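You operate a simulated robot arm through the tools that you are given. There is no shell and no other tool.

The job below is to be done with a simulated robot arm. You get a single attempt, and the scene is never put back.

JOB
Hoist the heavy compressor from the steel stand on to the small pallet.
Fine: raise it right to the top before you move it across; let go only when it is down; switch the hoist off.

Only the result counts: the job must be done as asked and must still hold three seconds after the hand-in. Knocking over, shifting, dropping, spilling or breaking anything else fails it.

ROBOT AND FRAMES
A 7-joint arm with a fingered hand, fixed in place. Base frame: the origin is on the floor under the middle of its stand, x ahead of it, y to its left, z up. Units: cm, degrees, N and s.
It reaches about 133.3 cm from its shoulder. Its first joint turns from -69.0 to 172.0 degrees. Payload 5 kg.
The TCP is the grasp point between the finger pads, 3.2 cm short of the fingertips. In the tool frame z runs along the fingers and y along their closing line. The gripper opens to 16 cm; its body begins 8.9 cm behind the TCP. The gripper is a hand of 3 fingers: y runs from the thumb to the fingers, the wrist lies at [0, 0, -25.2] in the tool frame.
Orientation is told as [roll, pitch, yaw] about the base's x, y, z axes, in that order, counted from this pose: with the fingers straight down and closing along the base's y, the tool's x points along the base's -x, its y along +y and its z along -z.

CONTROLS
- The arm moves only by the tool step_arm. Its argument "targets" is text: rows parted by semicolons, each of 6 numbers parted by spaces: the shift along the tool's x, y, z in cm, then the turn, a rotation vector about the tool's x, y, z in degrees. In form: dx dy dz wx wy wz; .... A call has 1 to 20 rows; each row shifts and turns the commanded pose from where the row before left it, along the tool's axes as they then stand. Rows are played at 5 a second. More than 5 cm and 8.6 degrees between two rows, and nothing of the call is played. A pose out of reach is approached as far as the arm can. The call stops where the force on the tool passes 80 N (or 10 N more than at its start, if that is more) or the arm is blocked; 0.2 s more then pass. In this call time passes only in rows, and 0.2 s behind the last. It gives the time, the measured TCP pose, the force on the tool (base axes), the opening and the grip force at its end, in the units of the frame above (readings bear some noise), with the torque about the TCP (base axes, N m) and any sound that the robot's microphone picked up, and new pictures: "views" is both (left out), scene, wrist or none.
- Cameras (640 x 400 px; columns grow to the right, rows downward): "scene" is fixed at [4.94, 65.03, 177.49]; the picture's right is [-0.69, -0.72, 0.00], its down [-0.28, 0.27, -0.92] and it looks along [0.67, -0.64, -0.39] (base axes); focal length 345 px, centre (320, 200). "wrist" rides on the gripper at [6.5, -0.4, -11.6] in the tool frame; the picture's right is [0.06, 1.00, 0.00], its down [-0.87, 0.05, -0.49] and it looks along [-0.49, 0.03, 0.87] (tool axes); focal length 261 px, centre (320, 200). There is no depth. A picture from a camera that has moved, and an enlarged one, comes with that camera's place and axes in the base frame and with its lens.
- raise_lower(by): slides the trunk up (or, below 0, down) by that many cm; the arm rides with it, the base frame stays. It gives what a move gives, with no picture.
- set_fingers(finger1, finger2, thumb_bend): sets how far each is bent, from 0 (flat) to 1 (curled in); at 0.3 the hand is open as for a grip, at 0.7 the pads meet at the TCP. One left out holds its place. A second passes; each finger stops where it meets its share of the squeeze, and holds until it gets a number again. It is the only way to open and close the hand. It gives what a move gives, with no picture; readings hold the bend of each and the force on the fingers (four entries, about 0 where the hand has none), thumb and palm.
- inspect(camera, box): a new picture of the part [left, top, right, bottom] of that camera's present view, enlarged. The clock stands still meanwhile.
- finish_job(): hands the job in; it is judged then, once.

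Places have to be worked out from the pictures, the camera data and where the tool is seen. Open the gripper and draw the arm clear of the work before you hand the job in, unless the task says otherwise.

The tools are called after "Emit:" as a command line: name --argument value ..., lists and objects as JSON in quotes. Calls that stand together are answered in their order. step_arm: Moves the arm, as the interface text tells. Its arguments: {"type":"object","properties":{"targets":{"type":"string"},"views":{"type":"string","enum":["both","scene","wrist","none"]}},"required":["targets"]} The other tools are called the same way: raise_lower (by) moves the trunk up or down; set_fingers (finger1, finger2, thumb_bend) moves the fingers one by one; inspect (camera, box) takes an enlarged picture of a part of a camera's view; finish_job () hands the job in.

At the start:

```text
t: 0.0
ee_pos: [64.58, -27.93, 141.83]
ee_rot: [0.0, -0.1, 0.0]
ft_force: [-1.1, -0.3, 0.2]
torque: [0.01, 0.01, 0.02]
finger_gap: 15.99
finger_force: 0.0
shape: jaw
bend: [0.3, 0.3, 0.3]
finger forces: [0.0, 0.1, 0.1, 0.0, 0.0, 0.0]
trunk travel left (down, up): [-82.5, 11.5]
```

scene: 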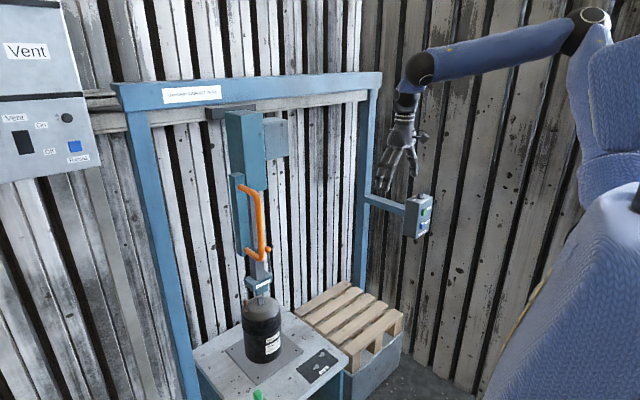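
wrist: 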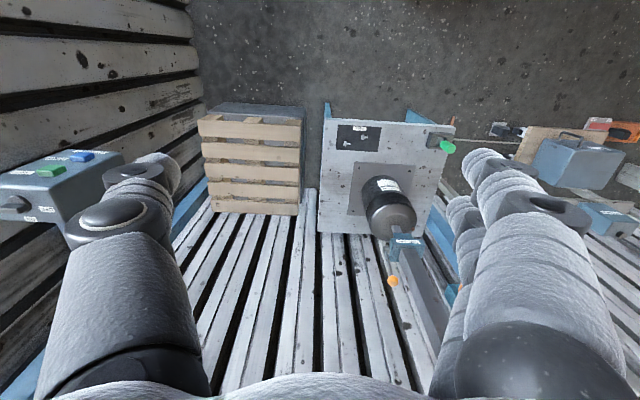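

I'll start by enlarging several parts of the scene to understand the hoist, its control box and the stand.

Emit:
inspect --camera "scene" --box '[340, 160, 460, 260]'

Emit:
inspect --camera "scene" --box '[200, 90, 320, 280]'

Emit:
inspect --camera "scene" --box '[180, 250, 420, 400]'

Emit:
inspect --camera "scene" --box '[0, 0, 240, 200]'

Emit:
inspect --camera "wrist" --box '[0, 120, 200, 250]'

Emit:
inspect --camera "wrist" --box '[300, 90, 480, 300]'

```text
4.00 times, centred on (400, 210) of scene
camera zoom: at [4.94, 65.03, 177.49], right [-0.69, -0.72, 0.0], down [-0.28, 0.27, -0.92], along [0.67, -0.64, -0.39], focal length 1379 px, centre (0, 160)
```

zoom: 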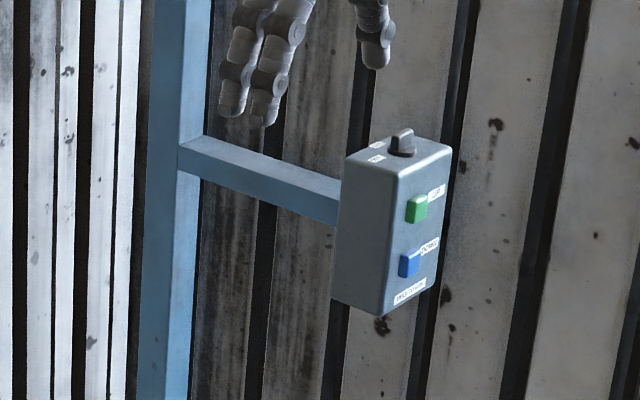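

```text
2.11 times, centred on (260, 185) of scene
camera zoom: at [4.94, 65.03, 177.49], right [-0.69, -0.72, 0.0], down [-0.28, 0.27, -0.92], along [0.67, -0.64, -0.39], focal length 726 px, centre (446, 232)
```

zoom: 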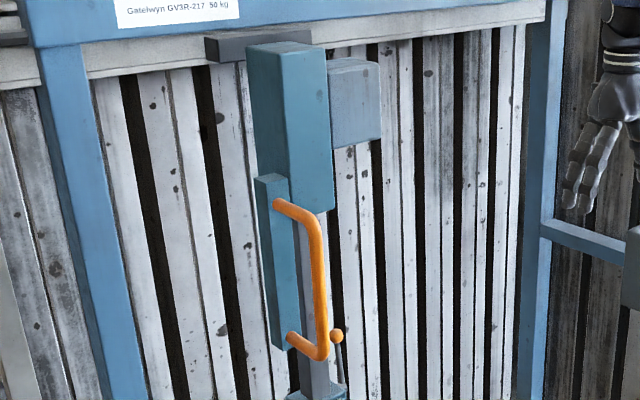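

```text
2.67 times, centred on (300, 325) of scene
camera zoom: at [4.94, 65.03, 177.49], right [-0.69, -0.72, 0.0], down [-0.28, 0.27, -0.92], along [0.67, -0.64, -0.39], focal length 919 px, centre (373, -133)
```

zoom: 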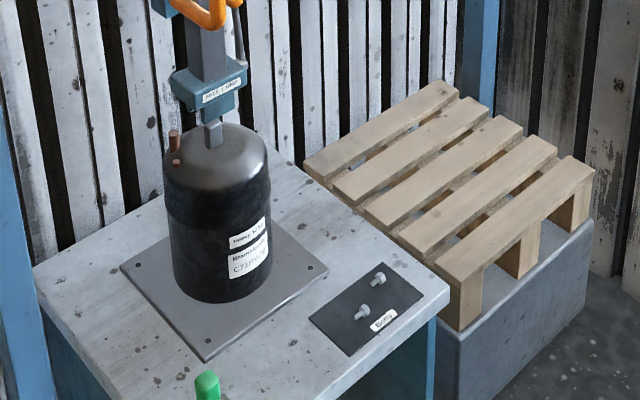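

```text
2.00 times, centred on (120, 100) of scene
camera zoom: at [4.94, 65.03, 177.49], right [-0.69, -0.72, 0.0], down [-0.28, 0.27, -0.92], along [0.67, -0.64, -0.39], focal length 689 px, centre (720, 400)
```

zoom: 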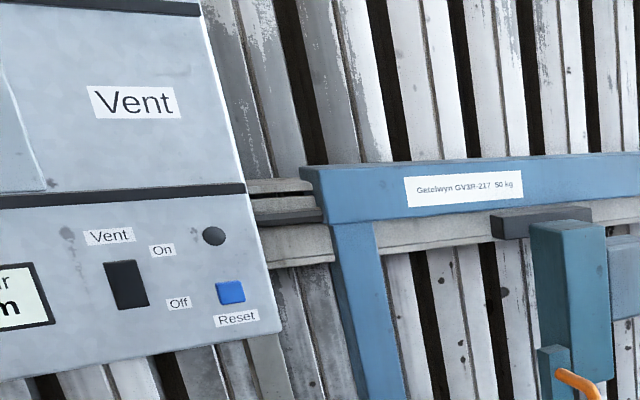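

```text
3.08 times, centred on (100, 185) of wrist
camera zoom: at [58.04, -28.31, 153.34], right [-0.06, 1.0, 0.0], down [0.87, 0.05, 0.49], along [0.49, 0.03, -0.87], focal length 802 px, centre (997, 246)
```

zoom: 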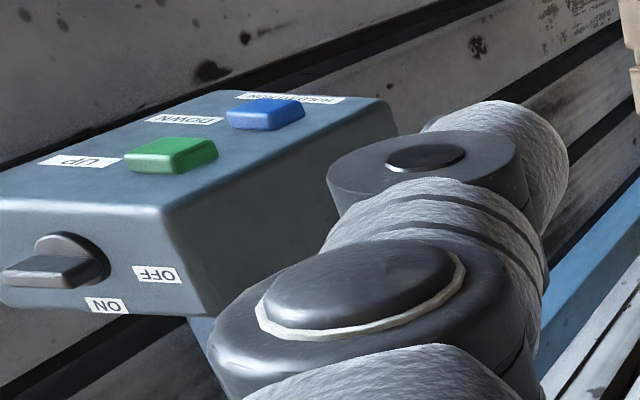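

```text
1.90 times, centred on (390, 195) of wrist
camera zoom: at [58.04, -28.31, 153.34], right [-0.06, 1.0, 0.0], down [0.87, 0.05, 0.49], along [0.49, 0.03, -0.87], focal length 496 px, centre (187, 210)
```

zoom: 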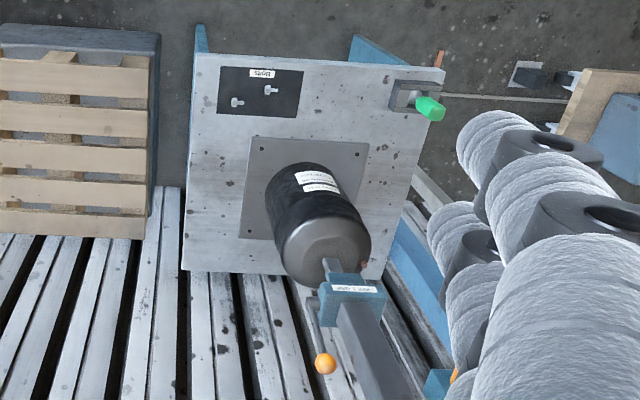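

The control box has an ON/OFF rotary switch on top and green UP / blue DOWN buttons. I need to zoom further on labels, the lever, the coupling, and the green item at the stand's corner.

Emit:
inspect --camera "scene" --box '[400, 185, 440, 240]'

Emit:
inspect --camera "scene" --box '[235, 230, 295, 310]'

Emit:
inspect --camera "scene" --box '[240, 310, 300, 370]'

Emit:
inspect --camera "wrist" --box '[400, 110, 520, 170]'

Emit:
inspect --camera "wrist" --box '[360, 210, 460, 310]'

Emit:
inspect --camera "wrist" --box '[480, 100, 640, 240]'

Emit:
inspect --camera "wrist" --box '[0, 140, 110, 220]'

```text
7.27 times, centred on (420, 212) of scene
camera zoom: at [4.94, 65.03, 177.49], right [-0.69, -0.72, 0.0], down [-0.28, 0.27, -0.92], along [0.67, -0.64, -0.39], focal length 2507 px, centre (-407, 109)
```

zoom: 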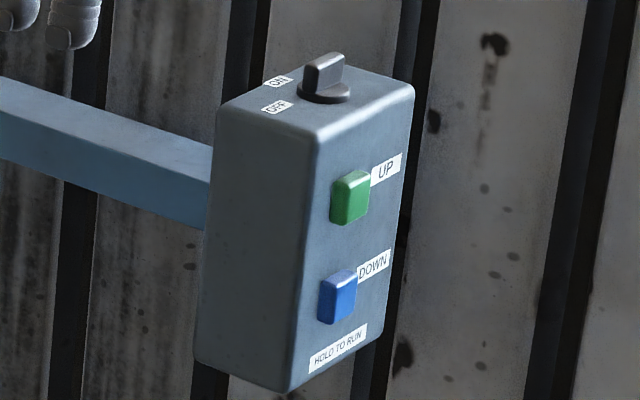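

```text
5.00 times, centred on (265, 270) of scene
camera zoom: at [4.94, 65.03, 177.49], right [-0.69, -0.72, 0.0], down [-0.28, 0.27, -0.92], along [0.67, -0.64, -0.39], focal length 1723 px, centre (595, -150)
```

zoom: 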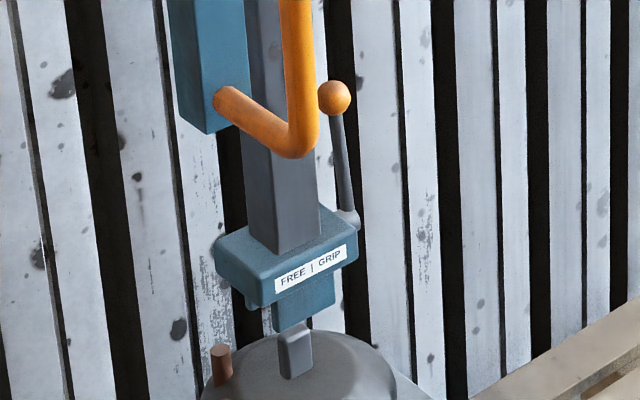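

```text
6.67 times, centred on (270, 340) of scene
camera zoom: at [4.94, 65.03, 177.49], right [-0.69, -0.72, 0.0], down [-0.28, 0.27, -0.92], along [0.67, -0.64, -0.39], focal length 2298 px, centre (653, -733)
```

zoom: 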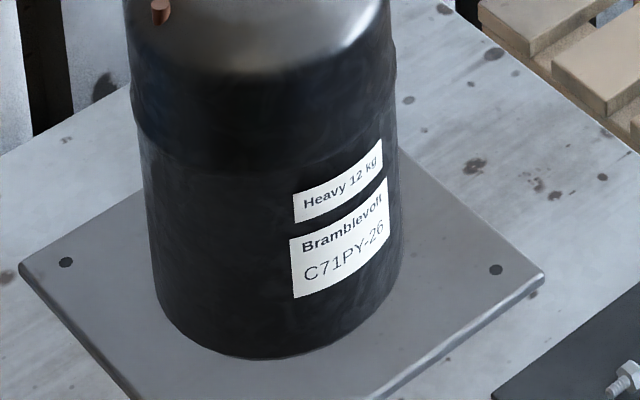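

```text
5.33 times, centred on (460, 140) of wrist
camera zoom: at [58.04, -28.31, 153.34], right [-0.06, 1.0, 0.0], down [0.87, 0.05, 0.49], along [0.49, 0.03, -0.87], focal length 1390 px, centre (-427, 520)
```

zoom: 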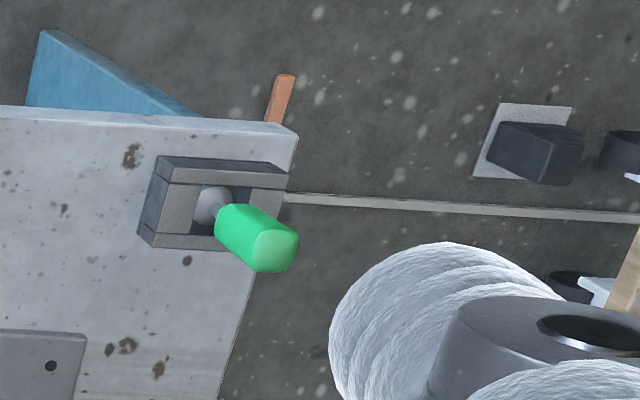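

```text
4.00 times, centred on (410, 260) of wrist
camera zoom: at [58.04, -28.31, 153.34], right [-0.06, 1.0, 0.0], down [0.87, 0.05, 0.49], along [0.49, 0.03, -0.87], focal length 1043 px, centre (-40, -40)
```

zoom: 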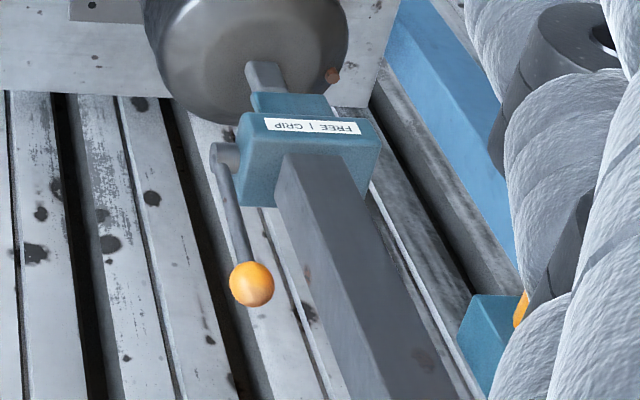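

```text
2.86 times, centred on (560, 170) of wrist
camera zoom: at [58.04, -28.31, 153.34], right [-0.06, 1.0, 0.0], down [0.87, 0.05, 0.49], along [0.49, 0.03, -0.87], focal length 745 px, centre (-366, 286)
```

zoom: 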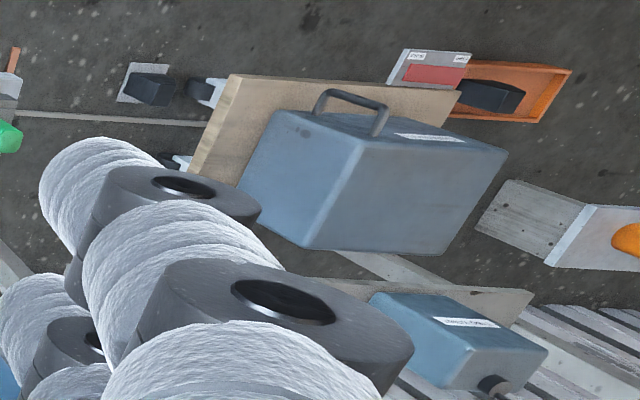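

```text
5.00 times, centred on (55, 180) of wrist
camera zoom: at [58.04, -28.31, 153.34], right [-0.06, 1.0, 0.0], down [0.87, 0.05, 0.49], along [0.49, 0.03, -0.87], focal length 1303 px, centre (1645, 300)
```

zoom: 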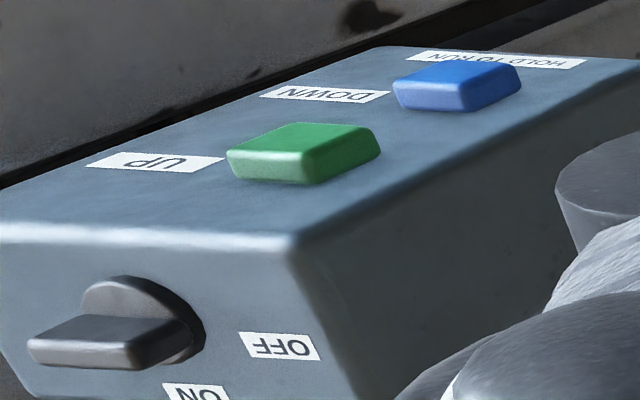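

From triangulating both views I put the control box buttons near (81, -80, 105), the coupling block near (106, 1, 90), its lever ball near (110, -5.5, 102), and the stand top at z≈51. The buttons face -x and the switch is on the box's top; I'll move the hand in front of and above the box for a closer look.

Emit:
step_arm --targets "-0.2 -4.7 0.85 0 0 0; -0.2 -4.7 0.85 0 0 0; -0.2 -4.7 0.85 0 0 0; -0.2 -4.7 0.85 0 0 0; -0.2 -4.7 0.85 0 0 0; -0.2 -4.7 0.85 0 0 0; -0.2 -4.7 0.85 0 0 0; -0.2 -4.7 0.85 0 0 0; -0.2 -4.7 0.85 0 0 0; -0.2 -4.7 0.85 0 0 0; -0.2 -4.7 0.85 0 0 0; 0 0 0 0 0 0" --views "both"

```text
t: 2.6
ee_pos: [66.65, -79.48, 132.48]
ee_rot: [0.0, 0.0, -0.1]
ft_force: [0.1, 0.7, 0.6]
torque: [0.0, -0.03, 0.02]
finger_gap: 15.95
finger_force: 0.1
shape: jaw
bend: [0.3, 0.3, 0.3]
finger forces: [0.0, 0.0, 0.0, 0.0, 0.0, 0.0]
trunk travel left (down, up): [-82.5, 11.5]
camera wrist: at [60.11, -79.9, 144.07], right [-0.06, 1.0, 0.0], down [0.87, 0.05, 0.49], along [0.49, 0.03, -0.87], focal length 261 px, centre (320, 200)
```

scene: 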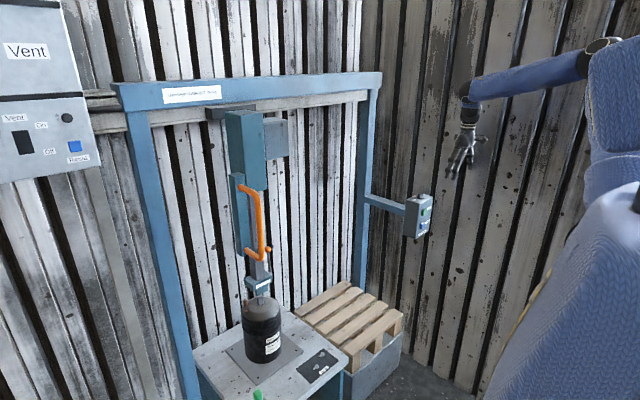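
wrist: 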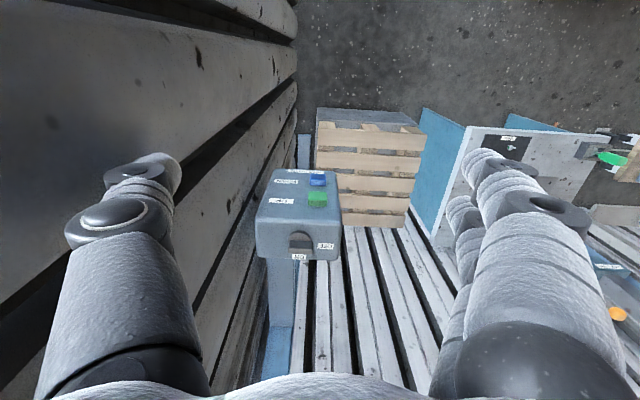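

Emit:
inspect --camera "wrist" --box '[245, 155, 355, 275]'

Emit:
inspect --camera "scene" --box '[400, 185, 440, 240]'

Emit:
inspect --camera "wrist" --box '[300, 90, 440, 240]'

```text
3.33 times, centred on (300, 215) of wrist
camera zoom: at [60.11, -79.9, 144.07], right [-0.06, 1.0, 0.0], down [0.87, 0.05, 0.49], along [0.49, 0.03, -0.87], focal length 869 px, centre (387, 150)
```

zoom: 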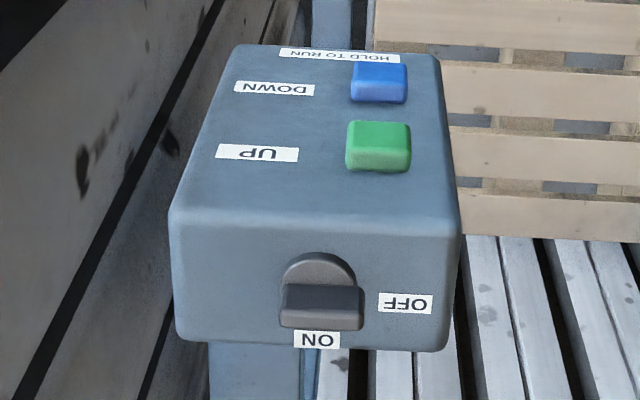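

```text
7.27 times, centred on (420, 212) of scene
camera zoom: at [4.94, 65.03, 177.49], right [-0.69, -0.72, 0.0], down [-0.28, 0.27, -0.92], along [0.67, -0.64, -0.39], focal length 2507 px, centre (-407, 109)
```

zoom: 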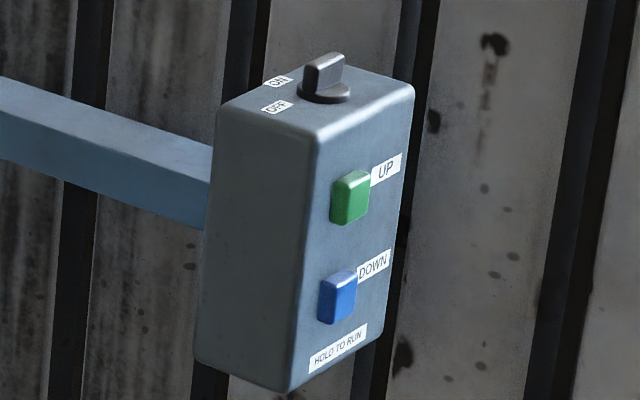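

```text
2.67 times, centred on (370, 165) of wrist
camera zoom: at [60.11, -79.9, 144.07], right [-0.06, 1.0, 0.0], down [0.87, 0.05, 0.49], along [0.49, 0.03, -0.87], focal length 695 px, centre (187, 293)
```

zoom: 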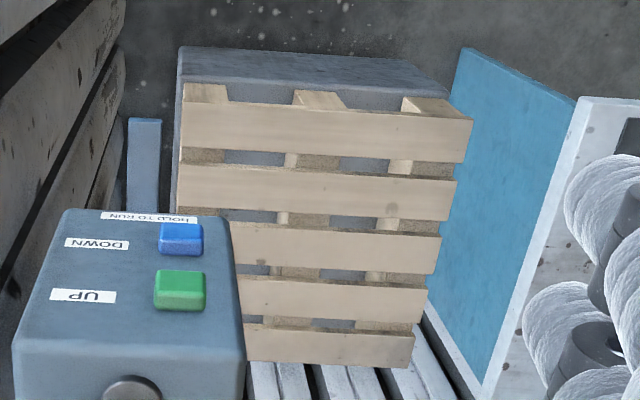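

The paddle lies along y (pointing at OFF, +y side); ON is at +x, so it needs a 90° clockwise turn seen from above. Estimates: knob axis (85.4, -81.6), top ≈114; green (81.2, -79.1, 106); blue (81.1, -79.1, 98.7). I'll zoom on the pallet in the scene camera to localise it too.

Emit:
inspect --camera "scene" --box '[285, 270, 415, 375]'

Emit:
inspect --camera "scene" --box '[215, 160, 295, 290]'

Emit:
inspect --camera "scene" --box '[190, 320, 290, 400]'

Emit:
inspect --camera "wrist" --box '[440, 110, 640, 340]'

```text
3.81 times, centred on (350, 322) of scene
camera zoom: at [4.94, 65.03, 177.49], right [-0.69, -0.72, 0.0], down [-0.28, 0.27, -0.92], along [0.67, -0.64, -0.39], focal length 1313 px, centre (206, -267)
```

zoom: 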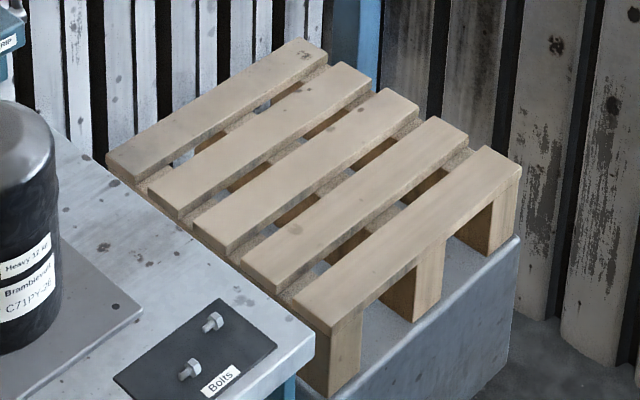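

```text
3.08 times, centred on (255, 225) of scene
camera zoom: at [4.94, 65.03, 177.49], right [-0.69, -0.72, 0.0], down [-0.28, 0.27, -0.92], along [0.67, -0.64, -0.39], focal length 1060 px, centre (520, 123)
```

zoom: 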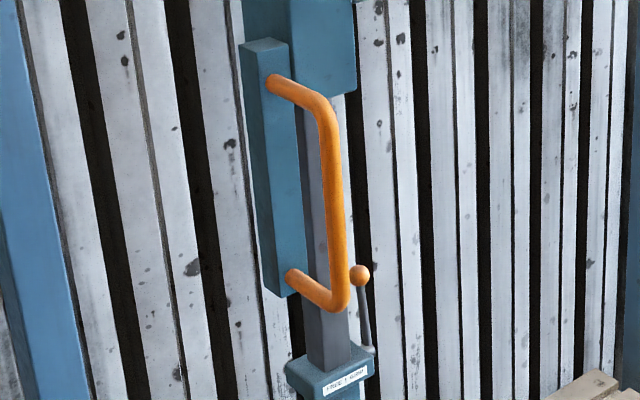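

```text
5.00 times, centred on (240, 360) of scene
camera zoom: at [4.94, 65.03, 177.49], right [-0.69, -0.72, 0.0], down [-0.28, 0.27, -0.92], along [0.67, -0.64, -0.39], focal length 1723 px, centre (720, -600)
```

zoom: 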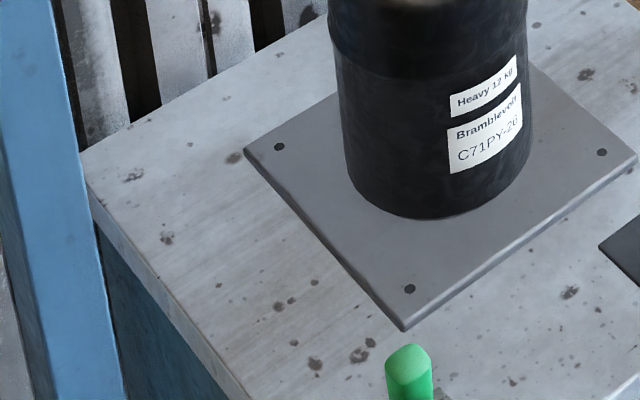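

```text
1.74 times, centred on (540, 225) of wrist
camera zoom: at [60.11, -79.9, 144.07], right [-0.06, 1.0, 0.0], down [0.87, 0.05, 0.49], along [0.49, 0.03, -0.87], focal length 453 px, centre (-63, 156)
```

zoom: 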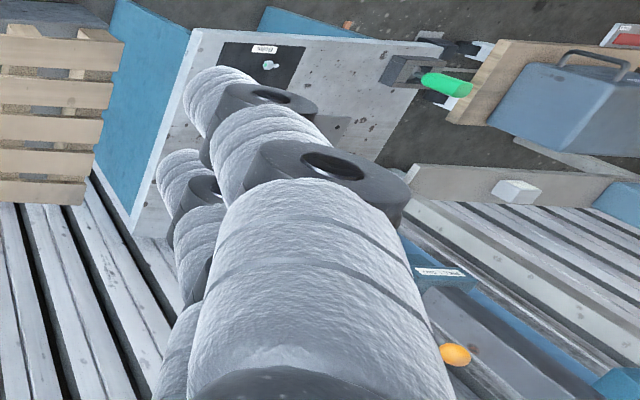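

The pallet top spans about x 86–132, y -79 to -35 (centre ≈ (109, -57), z≈39), the compressor is centred near (109, 1.3), and the rail runs along y. There's a wall near y≈-92, so I'll use the thumb alone as a pusher for the switch: thumb to its pinch pose, the fingers flat out of the way.

Emit:
set_fingers --finger1 0.0 --finger2 0.0 --thumb_bend 0.7

Emit:
inspect --camera "wrist" --box '[0, 0, 640, 400]'

Emit:
inspect --camera "scene" --box '[400, 80, 520, 240]'

```text
t: 3.6
ee_pos: [66.68, -79.53, 132.48]
ee_rot: [0.0, 0.1, 0.1]
ft_force: [0.1, -0.5, 0.0]
torque: [0.0, 0.0, -0.03]
finger_gap: 12.55
finger_force: 0.0
shape: fingers
bend: [0.0, 0.0, 0.7]
finger forces: [0.0, 0.0, 0.0, 0.1, 0.1, 0.0]
trunk travel left (down, up): [-82.5, 11.5]
```

```text
1.00 times, centred on (320, 200) of wrist (not enlarged: the box is as wide or as high as the picture)
camera zoom: at [60.16, -79.96, 143.99], right [-0.06, 1.0, 0.0], down [0.87, 0.05, 0.49], along [0.49, 0.03, -0.87], focal length 261 px, centre (320, 200)
```

zoom: 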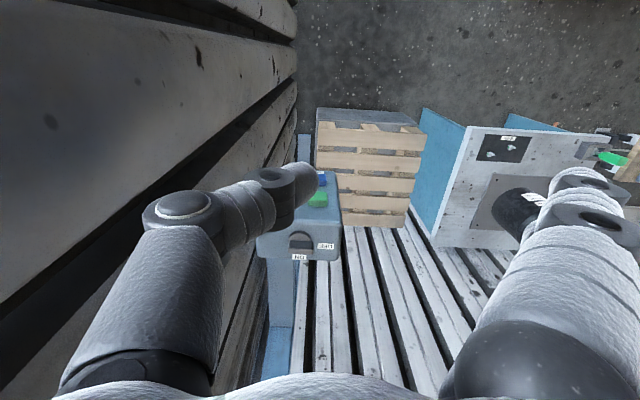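

```text
2.50 times, centred on (460, 160) of scene
camera zoom: at [4.94, 65.03, 177.49], right [-0.69, -0.72, 0.0], down [-0.28, 0.27, -0.92], along [0.67, -0.64, -0.39], focal length 862 px, centre (-30, 300)
```

zoom: 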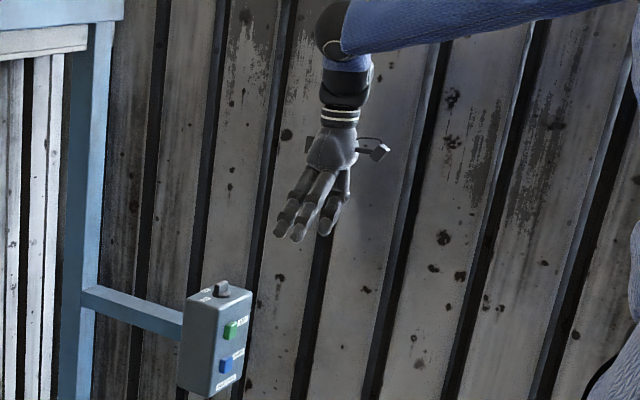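

The thumb leans in from the wall side, which is wrong for the sweep I need; a finger leans in from the +y side, which suits pushing the paddle's +y end toward +x and then -y. I'll curl the thumb and use finger1 as the pointer, then look at it.

Emit:
set_fingers --finger1 0.7 --finger2 0.0 --thumb_bend 1.0

Emit:
inspect --camera "wrist" --box '[0, 0, 640, 400]'

Emit:
inspect --camera "scene" --box '[430, 90, 510, 190]'

```text
t: 4.6
ee_pos: [66.72, -79.55, 132.53]
ee_rot: [0.0, 0.1, 0.0]
ft_force: [0.4, 0.3, -1.1]
torque: [0.02, 0.01, 0.0]
finger_gap: 3.93
finger_force: 0.0
shape: fingers
bend: [0.68, 0.0, 1.0]
finger forces: [0.1, 0.0, 0.1, 0.0, 0.0, 0.0]
trunk travel left (down, up): [-82.5, 11.5]
```

```text
1.00 times, centred on (320, 200) of wrist (not enlarged: the box is as wide or as high as the picture)
camera zoom: at [60.17, -79.97, 143.97], right [-0.06, 1.0, 0.0], down [0.87, 0.05, 0.49], along [0.49, 0.03, -0.87], focal length 261 px, centre (320, 200)
```

zoom: 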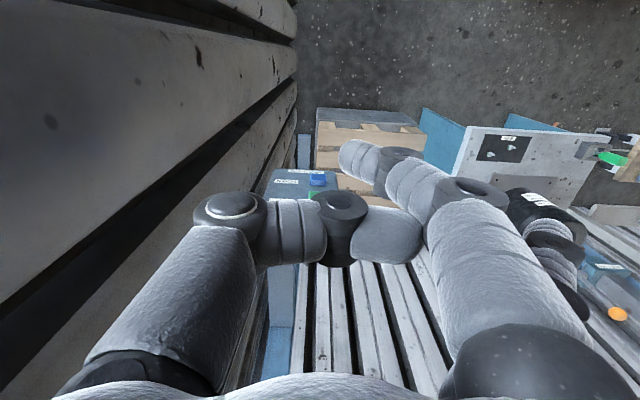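

```text
4.00 times, centred on (470, 140) of scene
camera zoom: at [4.94, 65.03, 177.49], right [-0.69, -0.72, 0.0], down [-0.28, 0.27, -0.92], along [0.67, -0.64, -0.39], focal length 1379 px, centre (-280, 440)
```

zoom: 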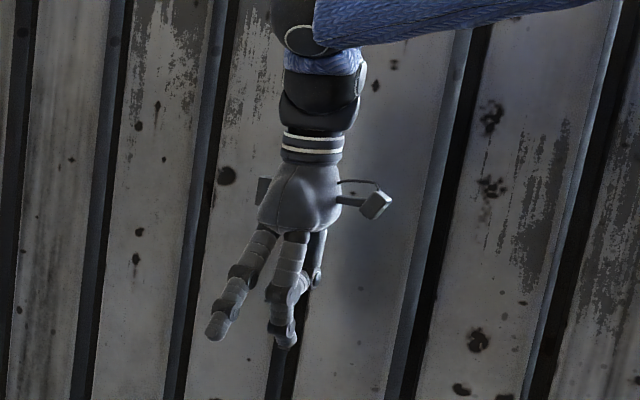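

Finger1 (camera-side) now points with its tip at about tool (1.4, 1.8, 3.5). I'll yaw the hand +45° to keep clear of the wall and have the finger lean in from (-x, +y), then look.

Emit:
step_arm --targets "0 0 0 0 0 -7.5; 0 0 0 0 0 -7.5; 0 0 0 0 0 -7.5; 0 0 0 0 0 -7.5; 0 0 0 0 0 -7.5; 0 0 0 0 0 -7.5; 0 0 0 0 0 0" --views "both"

```text
t: 6.2
ee_pos: [66.77, -79.58, 132.42]
ee_rot: [0.0, 0.0, 45.0]
ft_force: [-0.4, 0.4, 0.4]
torque: [-0.01, 0.02, 0.0]
finger_gap: 3.93
finger_force: 0.0
shape: fingers
bend: [0.68, 0.0, 1.0]
finger forces: [0.1, 0.0, 0.0, 0.0, 0.0, 0.0]
trunk travel left (down, up): [-82.5, 11.5]
camera wrist: at [62.38, -84.55, 143.93], right [-0.75, 0.66, 0.0], down [0.58, 0.65, 0.49], along [0.33, 0.37, -0.87], focal length 261 px, centre (320, 200)
```

scene: 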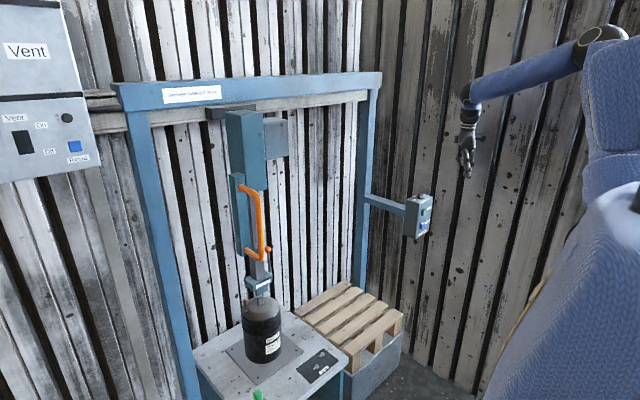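
wrist: 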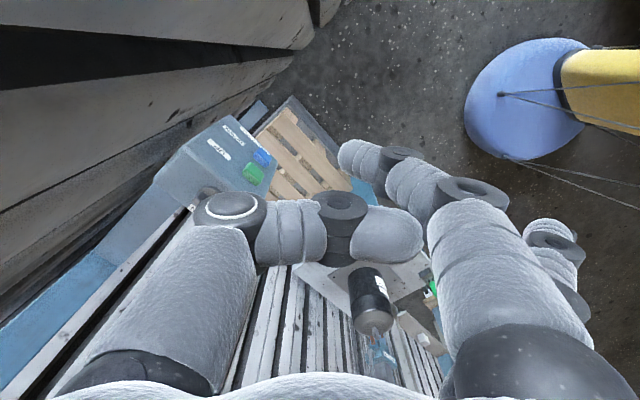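

The pose held well. Now I move to a hover point with the fingertip just short (-x) of the paddle and above it.

Emit:
step_arm --targets "-1.84 -2.33 2.08 0 0 0; -1.84 -2.33 2.08 0 0 0; -1.84 -2.33 2.08 0 0 0; -1.84 -2.33 2.08 0 0 0; -1.84 -2.33 2.08 0 0 0; -1.84 -2.33 2.08 0 0 0; 0 0 0 0 0 0" --views "both"

Emit:
inspect --camera "scene" --box '[380, 140, 460, 240]'

Emit:
inspect --camera "wrist" --box '[200, 80, 440, 240]'

```text
t: 7.8
ee_pos: [84.43, -81.66, 120.14]
ee_rot: [0.0, 0.0, 45.1]
ft_force: [-0.3, -0.1, 0.4]
torque: [-0.02, -0.01, 0.02]
finger_gap: 3.93
finger_force: 0.0
shape: fingers
bend: [0.68, 0.0, 1.0]
finger forces: [0.1, 0.0, 0.1, 0.0, 0.0, 0.1]
trunk travel left (down, up): [-82.5, 11.5]
camera wrist: at [80.03, -86.58, 131.63], right [-0.75, 0.66, 0.0], down [0.58, 0.65, 0.49], along [0.33, 0.37, -0.87], focal length 261 px, centre (320, 200)
```

scene: 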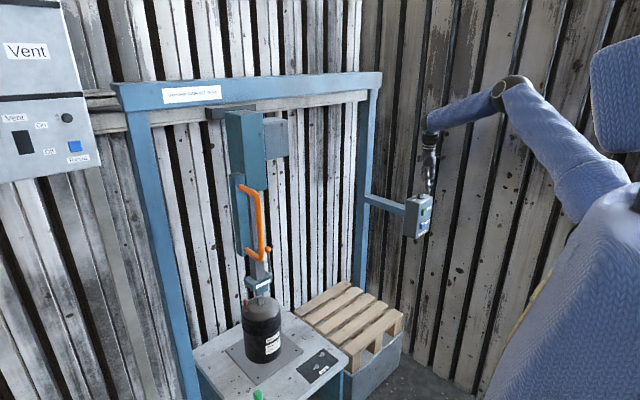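
wrist: 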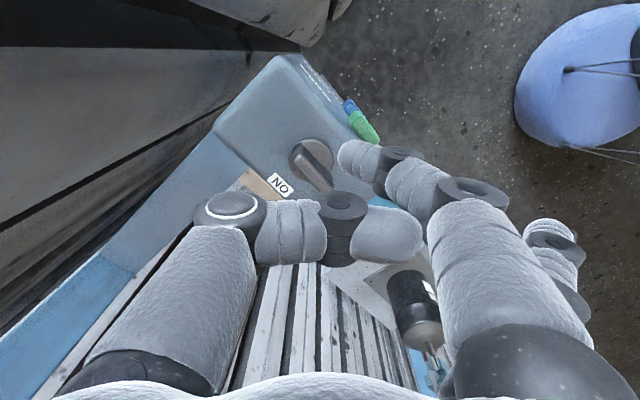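

```text
4.00 times, centred on (420, 190) of scene
camera zoom: at [4.94, 65.03, 177.49], right [-0.69, -0.72, 0.0], down [-0.28, 0.27, -0.92], along [0.67, -0.64, -0.39], focal length 1379 px, centre (-80, 240)
```

zoom: 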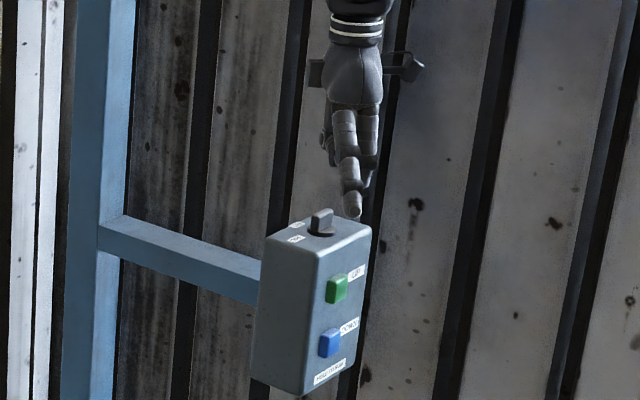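

```text
2.50 times, centred on (320, 160) of wrist
camera zoom: at [80.03, -86.58, 131.63], right [-0.75, 0.66, 0.0], down [0.58, 0.65, 0.49], along [0.33, 0.37, -0.87], focal length 652 px, centre (320, 300)
```

zoom: 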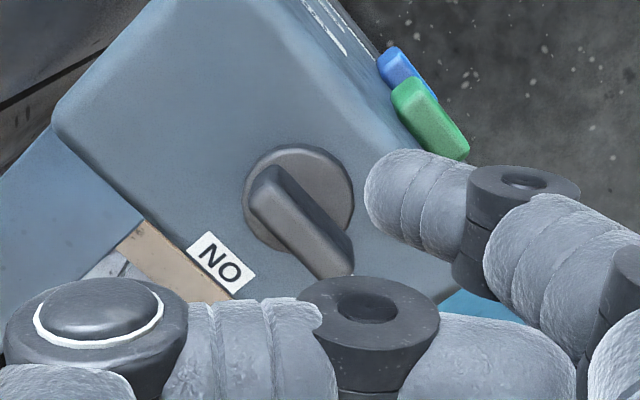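

The view is clear: knob axis at about (85.4, -81.4), paddle along y pointing at OFF, fingertip just to the -x side of it. I lower 4 cm and bring the finger up to the paddle's +y half.

Emit:
step_arm --targets "0 0 2 0 0 0; 0 0 2 0 0 0; -1.357 -1.046 0 0 0 0; -0.636 -0.495 0 0 0 0; 0 0 0 0 0 0" --views "wrist"

Emit:
inspect --camera "wrist" --box '[200, 80, 440, 240]'

Emit:
inspect --camera "scene" --box '[400, 170, 440, 220]'

```text
t: 9.0
ee_pos: [86.95, -81.3, 116.21]
ee_rot: [-0.1, 0.0, 45.1]
ft_force: [-8.0, 4.6, 6.7]
torque: [0.2, 0.46, -0.08]
finger_gap: 4.03
finger_force: 6.0
shape: fingers
bend: [0.65, 0.0, 1.0]
finger forces: [12.9, 0.0, 0.1, 0.0, 0.1, 0.1]
trunk travel left (down, up): [-82.5, 11.5]
camera wrist: at [82.5, -86.18, 127.68], right [-0.75, 0.66, 0.0], down [0.58, 0.65, 0.49], along [0.33, 0.37, -0.87], focal length 261 px, centre (320, 200)
```

wrist: 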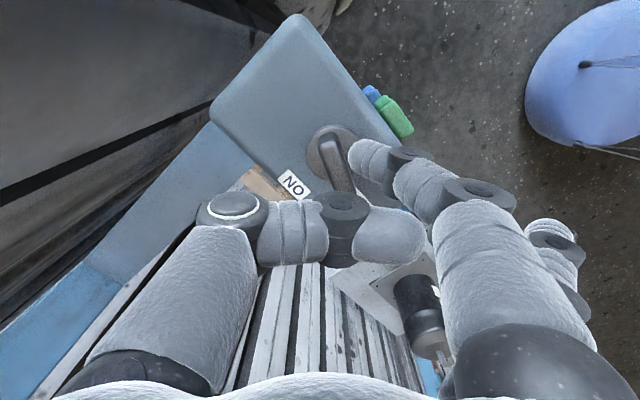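

```text
2.50 times, centred on (320, 160) of wrist
camera zoom: at [82.5, -86.18, 127.68], right [-0.75, 0.66, 0.0], down [0.58, 0.65, 0.49], along [0.33, 0.37, -0.87], focal length 652 px, centre (320, 300)
```

zoom: 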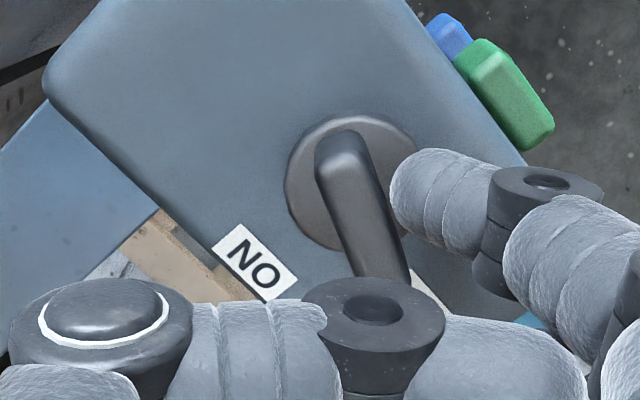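

```text
8.00 times, centred on (420, 195) of scene
camera zoom: at [4.94, 65.03, 177.49], right [-0.69, -0.72, 0.0], down [-0.28, 0.27, -0.92], along [0.67, -0.64, -0.39], focal length 2757 px, centre (-480, 240)
```

zoom: 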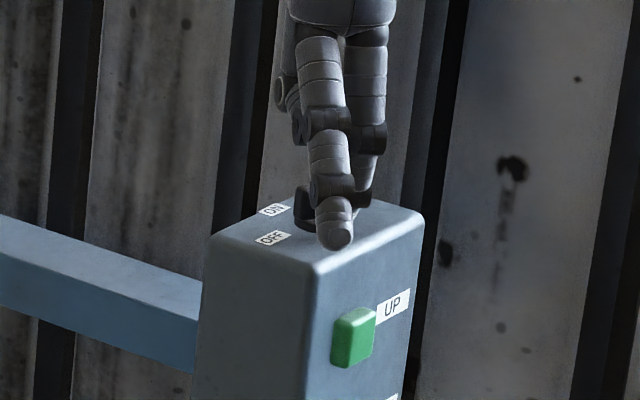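

The paddle has already turned about 25–30° from OFF toward ON. I continue the arc.

Emit:
step_arm --targets "-0.912 -0.177 0 0 0 0; -0.679 -0.523 0 0 0 0; -0.318 -0.785 0 0 0 0; 0 0 0 0 0 0" --views "none"

Emit:
inspect --camera "wrist" --box '[200, 80, 440, 240]'

```text
t: 10.0
ee_pos: [89.43, -80.88, 116.1]
ee_rot: [-0.1, -0.1, 45.0]
ft_force: [-3.5, 14.4, 6.1]
torque: [0.62, 0.43, -0.55]
finger_gap: 4.25
finger_force: 8.6
shape: fingers
bend: [0.6, 0.0, 1.0]
finger forces: [16.4, 0.0, 0.1, 0.0, 0.0, 0.0]
trunk travel left (down, up): [-82.5, 11.5]
```

```text
2.50 times, centred on (320, 160) of wrist
camera zoom: at [85.03, -85.73, 127.71], right [-0.75, 0.66, 0.0], down [0.58, 0.65, 0.49], along [0.33, 0.37, -0.87], focal length 652 px, centre (320, 300)
```

zoom: 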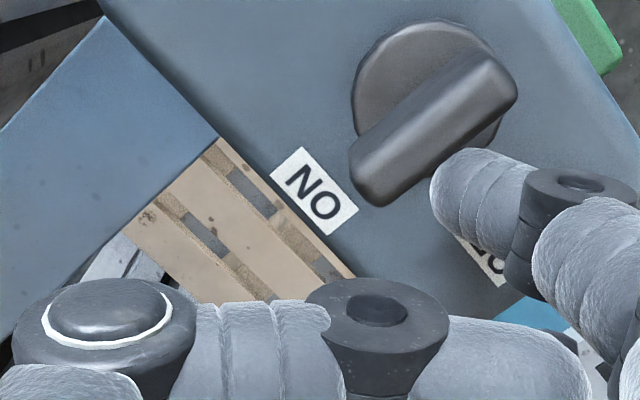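

The paddle now points along +x at the ON label (≈87–90°). I back the finger off toward +y, lift clear and check it stays at ON.

Emit:
step_arm --targets "0.07 -0.35 0 0 0 0; 0 0 0 0 0 0; -1.06 1.06 0 0 0 0; -1.06 1.06 -0.5 0 0 0; 0 0 -4 0 0 0; 0 0 -4 0 0 0; 0 0 0 0 0 0" --views "wrist"

Emit:
inspect --camera "wrist" --box '[240, 60, 440, 200]'

Emit:
inspect --camera "scene" --box '[390, 170, 450, 240]'

```text
t: 11.6
ee_pos: [89.63, -78.46, 124.42]
ee_rot: [0.0, 0.1, 45.1]
ft_force: [-0.2, -0.1, 0.1]
torque: [-0.02, -0.03, -0.05]
finger_gap: 3.95
finger_force: 0.1
shape: fingers
bend: [0.68, 0.0, 1.0]
finger forces: [0.1, 0.1, 0.0, 0.1, 0.0, 0.0]
trunk travel left (down, up): [-82.5, 11.5]
camera wrist: at [85.19, -83.31, 135.96], right [-0.75, 0.66, 0.0], down [0.58, 0.65, 0.49], along [0.33, 0.37, -0.87], focal length 261 px, centre (320, 200)
```

wrist: 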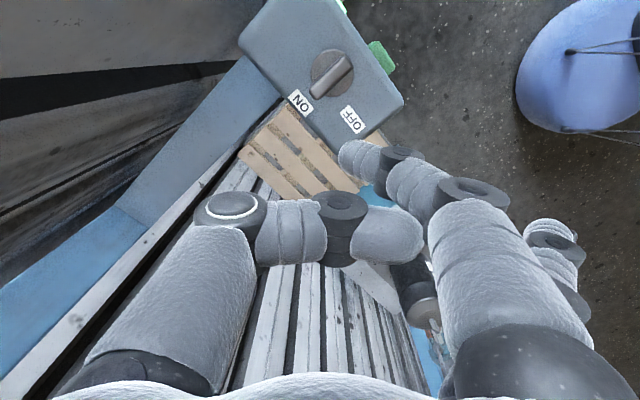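

```text
2.86 times, centred on (340, 130) of wrist
camera zoom: at [85.19, -83.31, 135.96], right [-0.75, 0.66, 0.0], down [0.58, 0.65, 0.49], along [0.33, 0.37, -0.87], focal length 745 px, centre (263, 400)
```

zoom: 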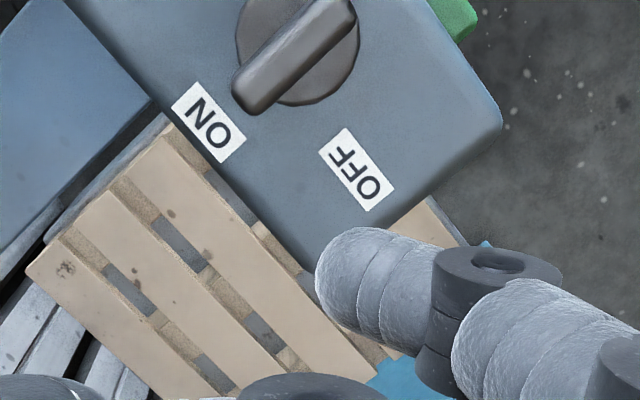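

```text
5.71 times, centred on (420, 205) of scene
camera zoom: at [4.94, 65.03, 177.49], right [-0.69, -0.72, 0.0], down [-0.28, 0.27, -0.92], along [0.67, -0.64, -0.39], focal length 1969 px, centre (-251, 171)
```

zoom: 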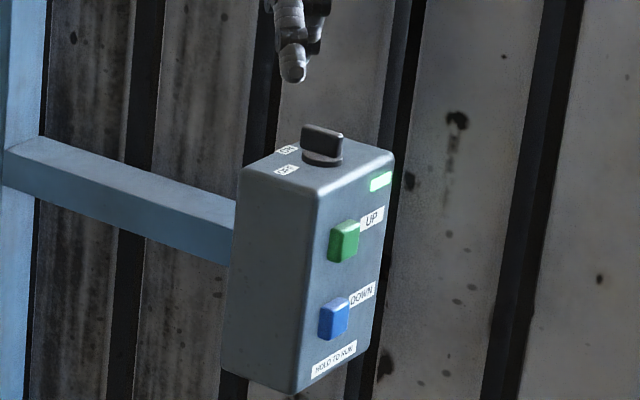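

The green power lamp is lit: the hoist is ON and the switch stays at ON. Next I back away from the box, restore yaw 0, and go to look closely at the coupling, its FREE/GRIP lever and the orange handle.

Emit:
step_arm --targets "2.83 2.83 -1.2 0 0 0; 2.83 2.83 -1.2 0 0 0; 2.83 2.83 -1.2 0 0 0; 2.83 2.83 -1.2 0 0 0; 2.83 2.83 -1.2 0 0 0; 0 0 0 0 0 7.5; 0 0 0 0 0 7.5; 0 0 0 0 0 7.5; 0 0 0 0 0 7.5; 0 0 0 0 0 7.5; 0 0 0 0 0 7.5; 0 0 0 0 0 0" --views "none"

Emit:
step_arm --targets "0 4.8 0 0 -5 0; 0 4.8 0 0 -5 0; 0 4.8 0 0 -5 0; 0 4.8 0 0 -5 0; 0 4.8 0 0 -5 0; 0 4.8 0 0 -5 0; 0 4.8 0 0 0 0; 0 4.8 0 0 0 0; 0 4.8 0 0 0 0; 0 4.8 0 0 0 0; 0 4.8 0 0 0 0; 0 0 0 0 0 0" --views "both"

```text
t: 14.2
ee_pos: [69.66, -78.34, 130.59]
ee_rot: [0.0, 0.1, -0.2]
ft_force: [0.1, 0.2, -0.1]
torque: [-0.05, 0.0, 0.01]
finger_gap: 3.91
finger_force: 0.1
shape: fingers
bend: [0.68, 0.0, 1.0]
finger forces: [0.1, 0.0, 0.0, 0.1, 0.0, 0.0]
trunk travel left (down, up): [-82.5, 11.5]
```

```text
t: 16.8
ee_pos: [69.54, -25.75, 130.52]
ee_rot: [0.2, -30.0, -0.1]
ft_force: [0.8, -0.3, 0.3]
torque: [0.06, -0.02, -0.04]
finger_gap: 3.92
finger_force: 0.0
shape: fingers
bend: [0.68, 0.0, 1.0]
finger forces: [0.0, 0.1, 0.0, 0.1, 0.1, 0.1]
trunk travel left (down, up): [-82.5, 11.5]
camera wrist: at [58.01, -26.13, 137.14], right [-0.05, 1.0, -0.03], down [0.51, 0.05, 0.86], along [0.86, 0.03, -0.51], focal length 261 px, centre (320, 200)
```

scene: 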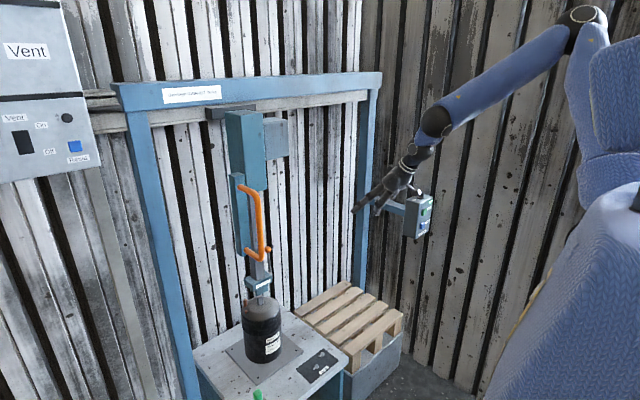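
wrist: 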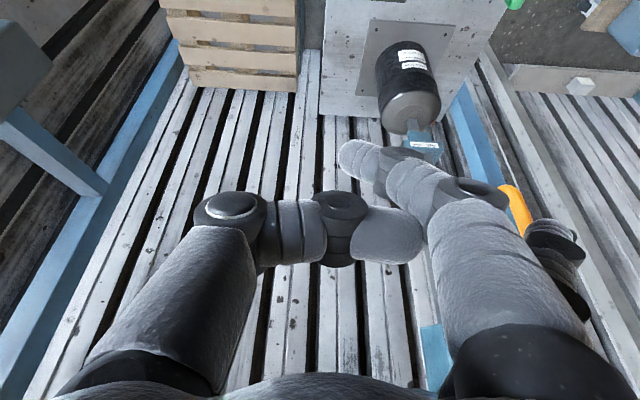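

The fingers block the coupling; I open the hand and shift toward y≈0 to see it between the fingers.

Emit:
set_fingers --finger1 0.1 --finger2 0.1 --thumb_bend 0.1

Emit:
step_arm --targets "0 4.5 0 0 0 0; 0 4.5 0 0 0 0; 0 4.5 0 0 0 0; 0 4.5 0 0 0 0; 0 0 0 0 0 0" --views "both"

Emit:
inspect --camera "wrist" --box '[220, 0, 480, 400]'

```text
t: 17.8
ee_pos: [69.51, -25.54, 130.56]
ee_rot: [0.0, -30.0, -0.1]
ft_force: [-0.3, -0.1, -0.3]
torque: [-0.03, 0.01, -0.02]
finger_gap: 21.05
finger_force: 0.2
shape: fingers
bend: [0.1, 0.1, 0.1]
finger forces: [0.0, 0.0, 0.1, 0.1, 0.0, 0.1]
trunk travel left (down, up): [-82.5, 11.5]
```

```text
t: 19.0
ee_pos: [69.88, -8.97, 130.25]
ee_rot: [0.4, -29.9, -0.2]
ft_force: [1.0, 0.2, 0.1]
torque: [0.05, 0.04, 0.03]
finger_gap: 21.11
finger_force: 0.1
shape: fingers
bend: [0.1, 0.1, 0.1]
finger forces: [0.0, 0.0, 0.0, 0.0, 0.0, 0.0]
out of reach, approached as far as the arm can: row 4
trunk travel left (down, up): [-82.5, 11.5]
camera wrist: at [58.43, -9.42, 137.06], right [-0.05, 1.0, -0.03], down [0.51, 0.05, 0.86], along [0.86, 0.03, -0.51], focal length 261 px, centre (320, 200)
```

scene: 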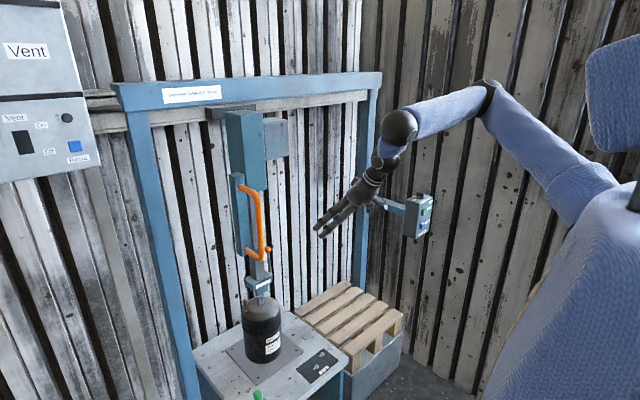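
wrist: 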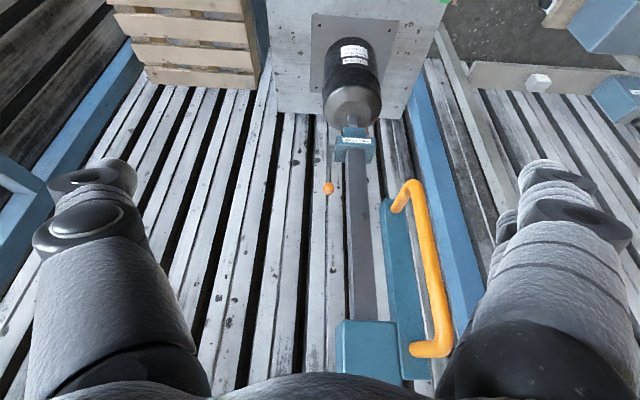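

```text
1.00 times, centred on (350, 200) of wrist (not enlarged: the box is as wide or as high as the picture)
camera zoom: at [58.43, -9.42, 137.06], right [-0.05, 1.0, -0.03], down [0.51, 0.05, 0.86], along [0.86, 0.03, -0.51], focal length 261 px, centre (290, 200)
```

zoom: 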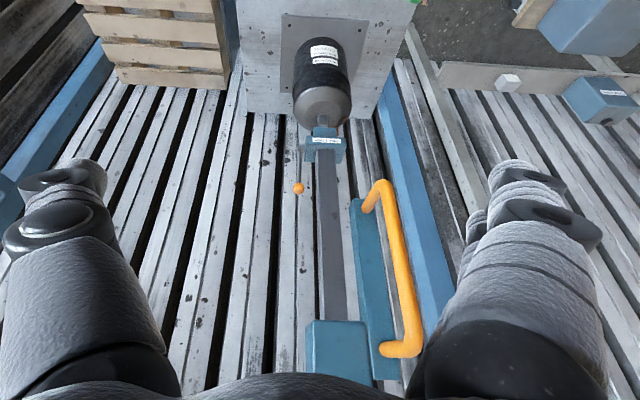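

Now the handle is visible: its vertical bar is at about (94.5, 7.8) from z≈111 to 135. I'll zoom on the coupling and lever.

Emit:
inspect --camera "wrist" --box '[310, 90, 400, 210]'

Emit:
inspect --camera "wrist" --box '[330, 120, 380, 170]'

Emit:
inspect --camera "scene" --box '[240, 235, 285, 305]'

Emit:
inspect --camera "wrist" --box '[320, 160, 480, 390]'

```text
3.33 times, centred on (355, 150) of wrist
camera zoom: at [58.43, -9.42, 137.06], right [-0.05, 1.0, -0.03], down [0.51, 0.05, 0.86], along [0.86, 0.03, -0.51], focal length 869 px, centre (203, 367)
```

zoom: 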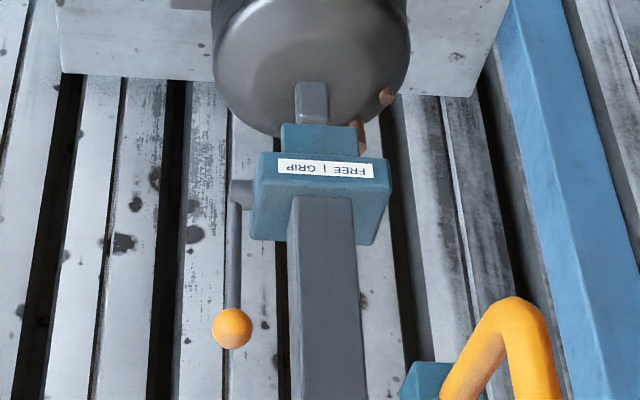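

```text
8.00 times, centred on (355, 145) of wrist
camera zoom: at [58.43, -9.42, 137.06], right [-0.05, 1.0, -0.03], down [0.51, 0.05, 0.86], along [0.86, 0.03, -0.51], focal length 2085 px, centre (40, 640)
```

zoom: 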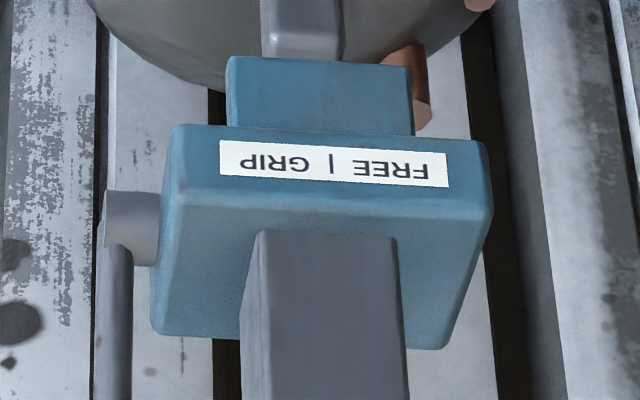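

```text
5.71 times, centred on (262, 270) of scene
camera zoom: at [4.94, 65.03, 177.49], right [-0.69, -0.72, 0.0], down [-0.28, 0.27, -0.92], along [0.67, -0.64, -0.39], focal length 1969 px, centre (649, -200)
```

zoom: 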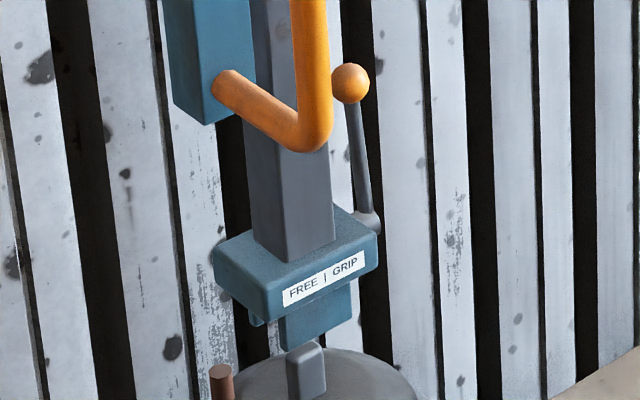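

```text
1.74 times, centred on (400, 275) of wrist
camera zoom: at [58.43, -9.42, 137.06], right [-0.05, 1.0, -0.03], down [0.51, 0.05, 0.86], along [0.86, 0.03, -0.51], focal length 453 px, centre (181, 70)
```

zoom: 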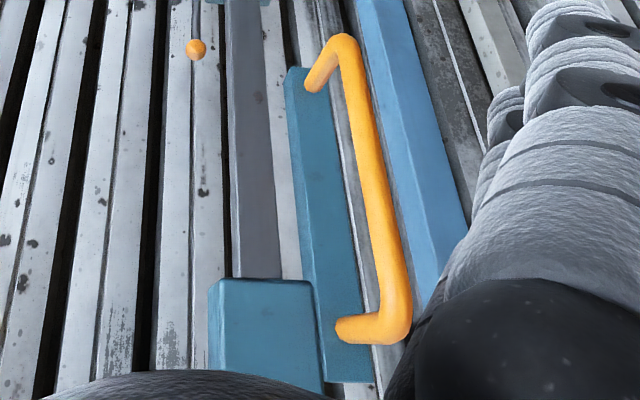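

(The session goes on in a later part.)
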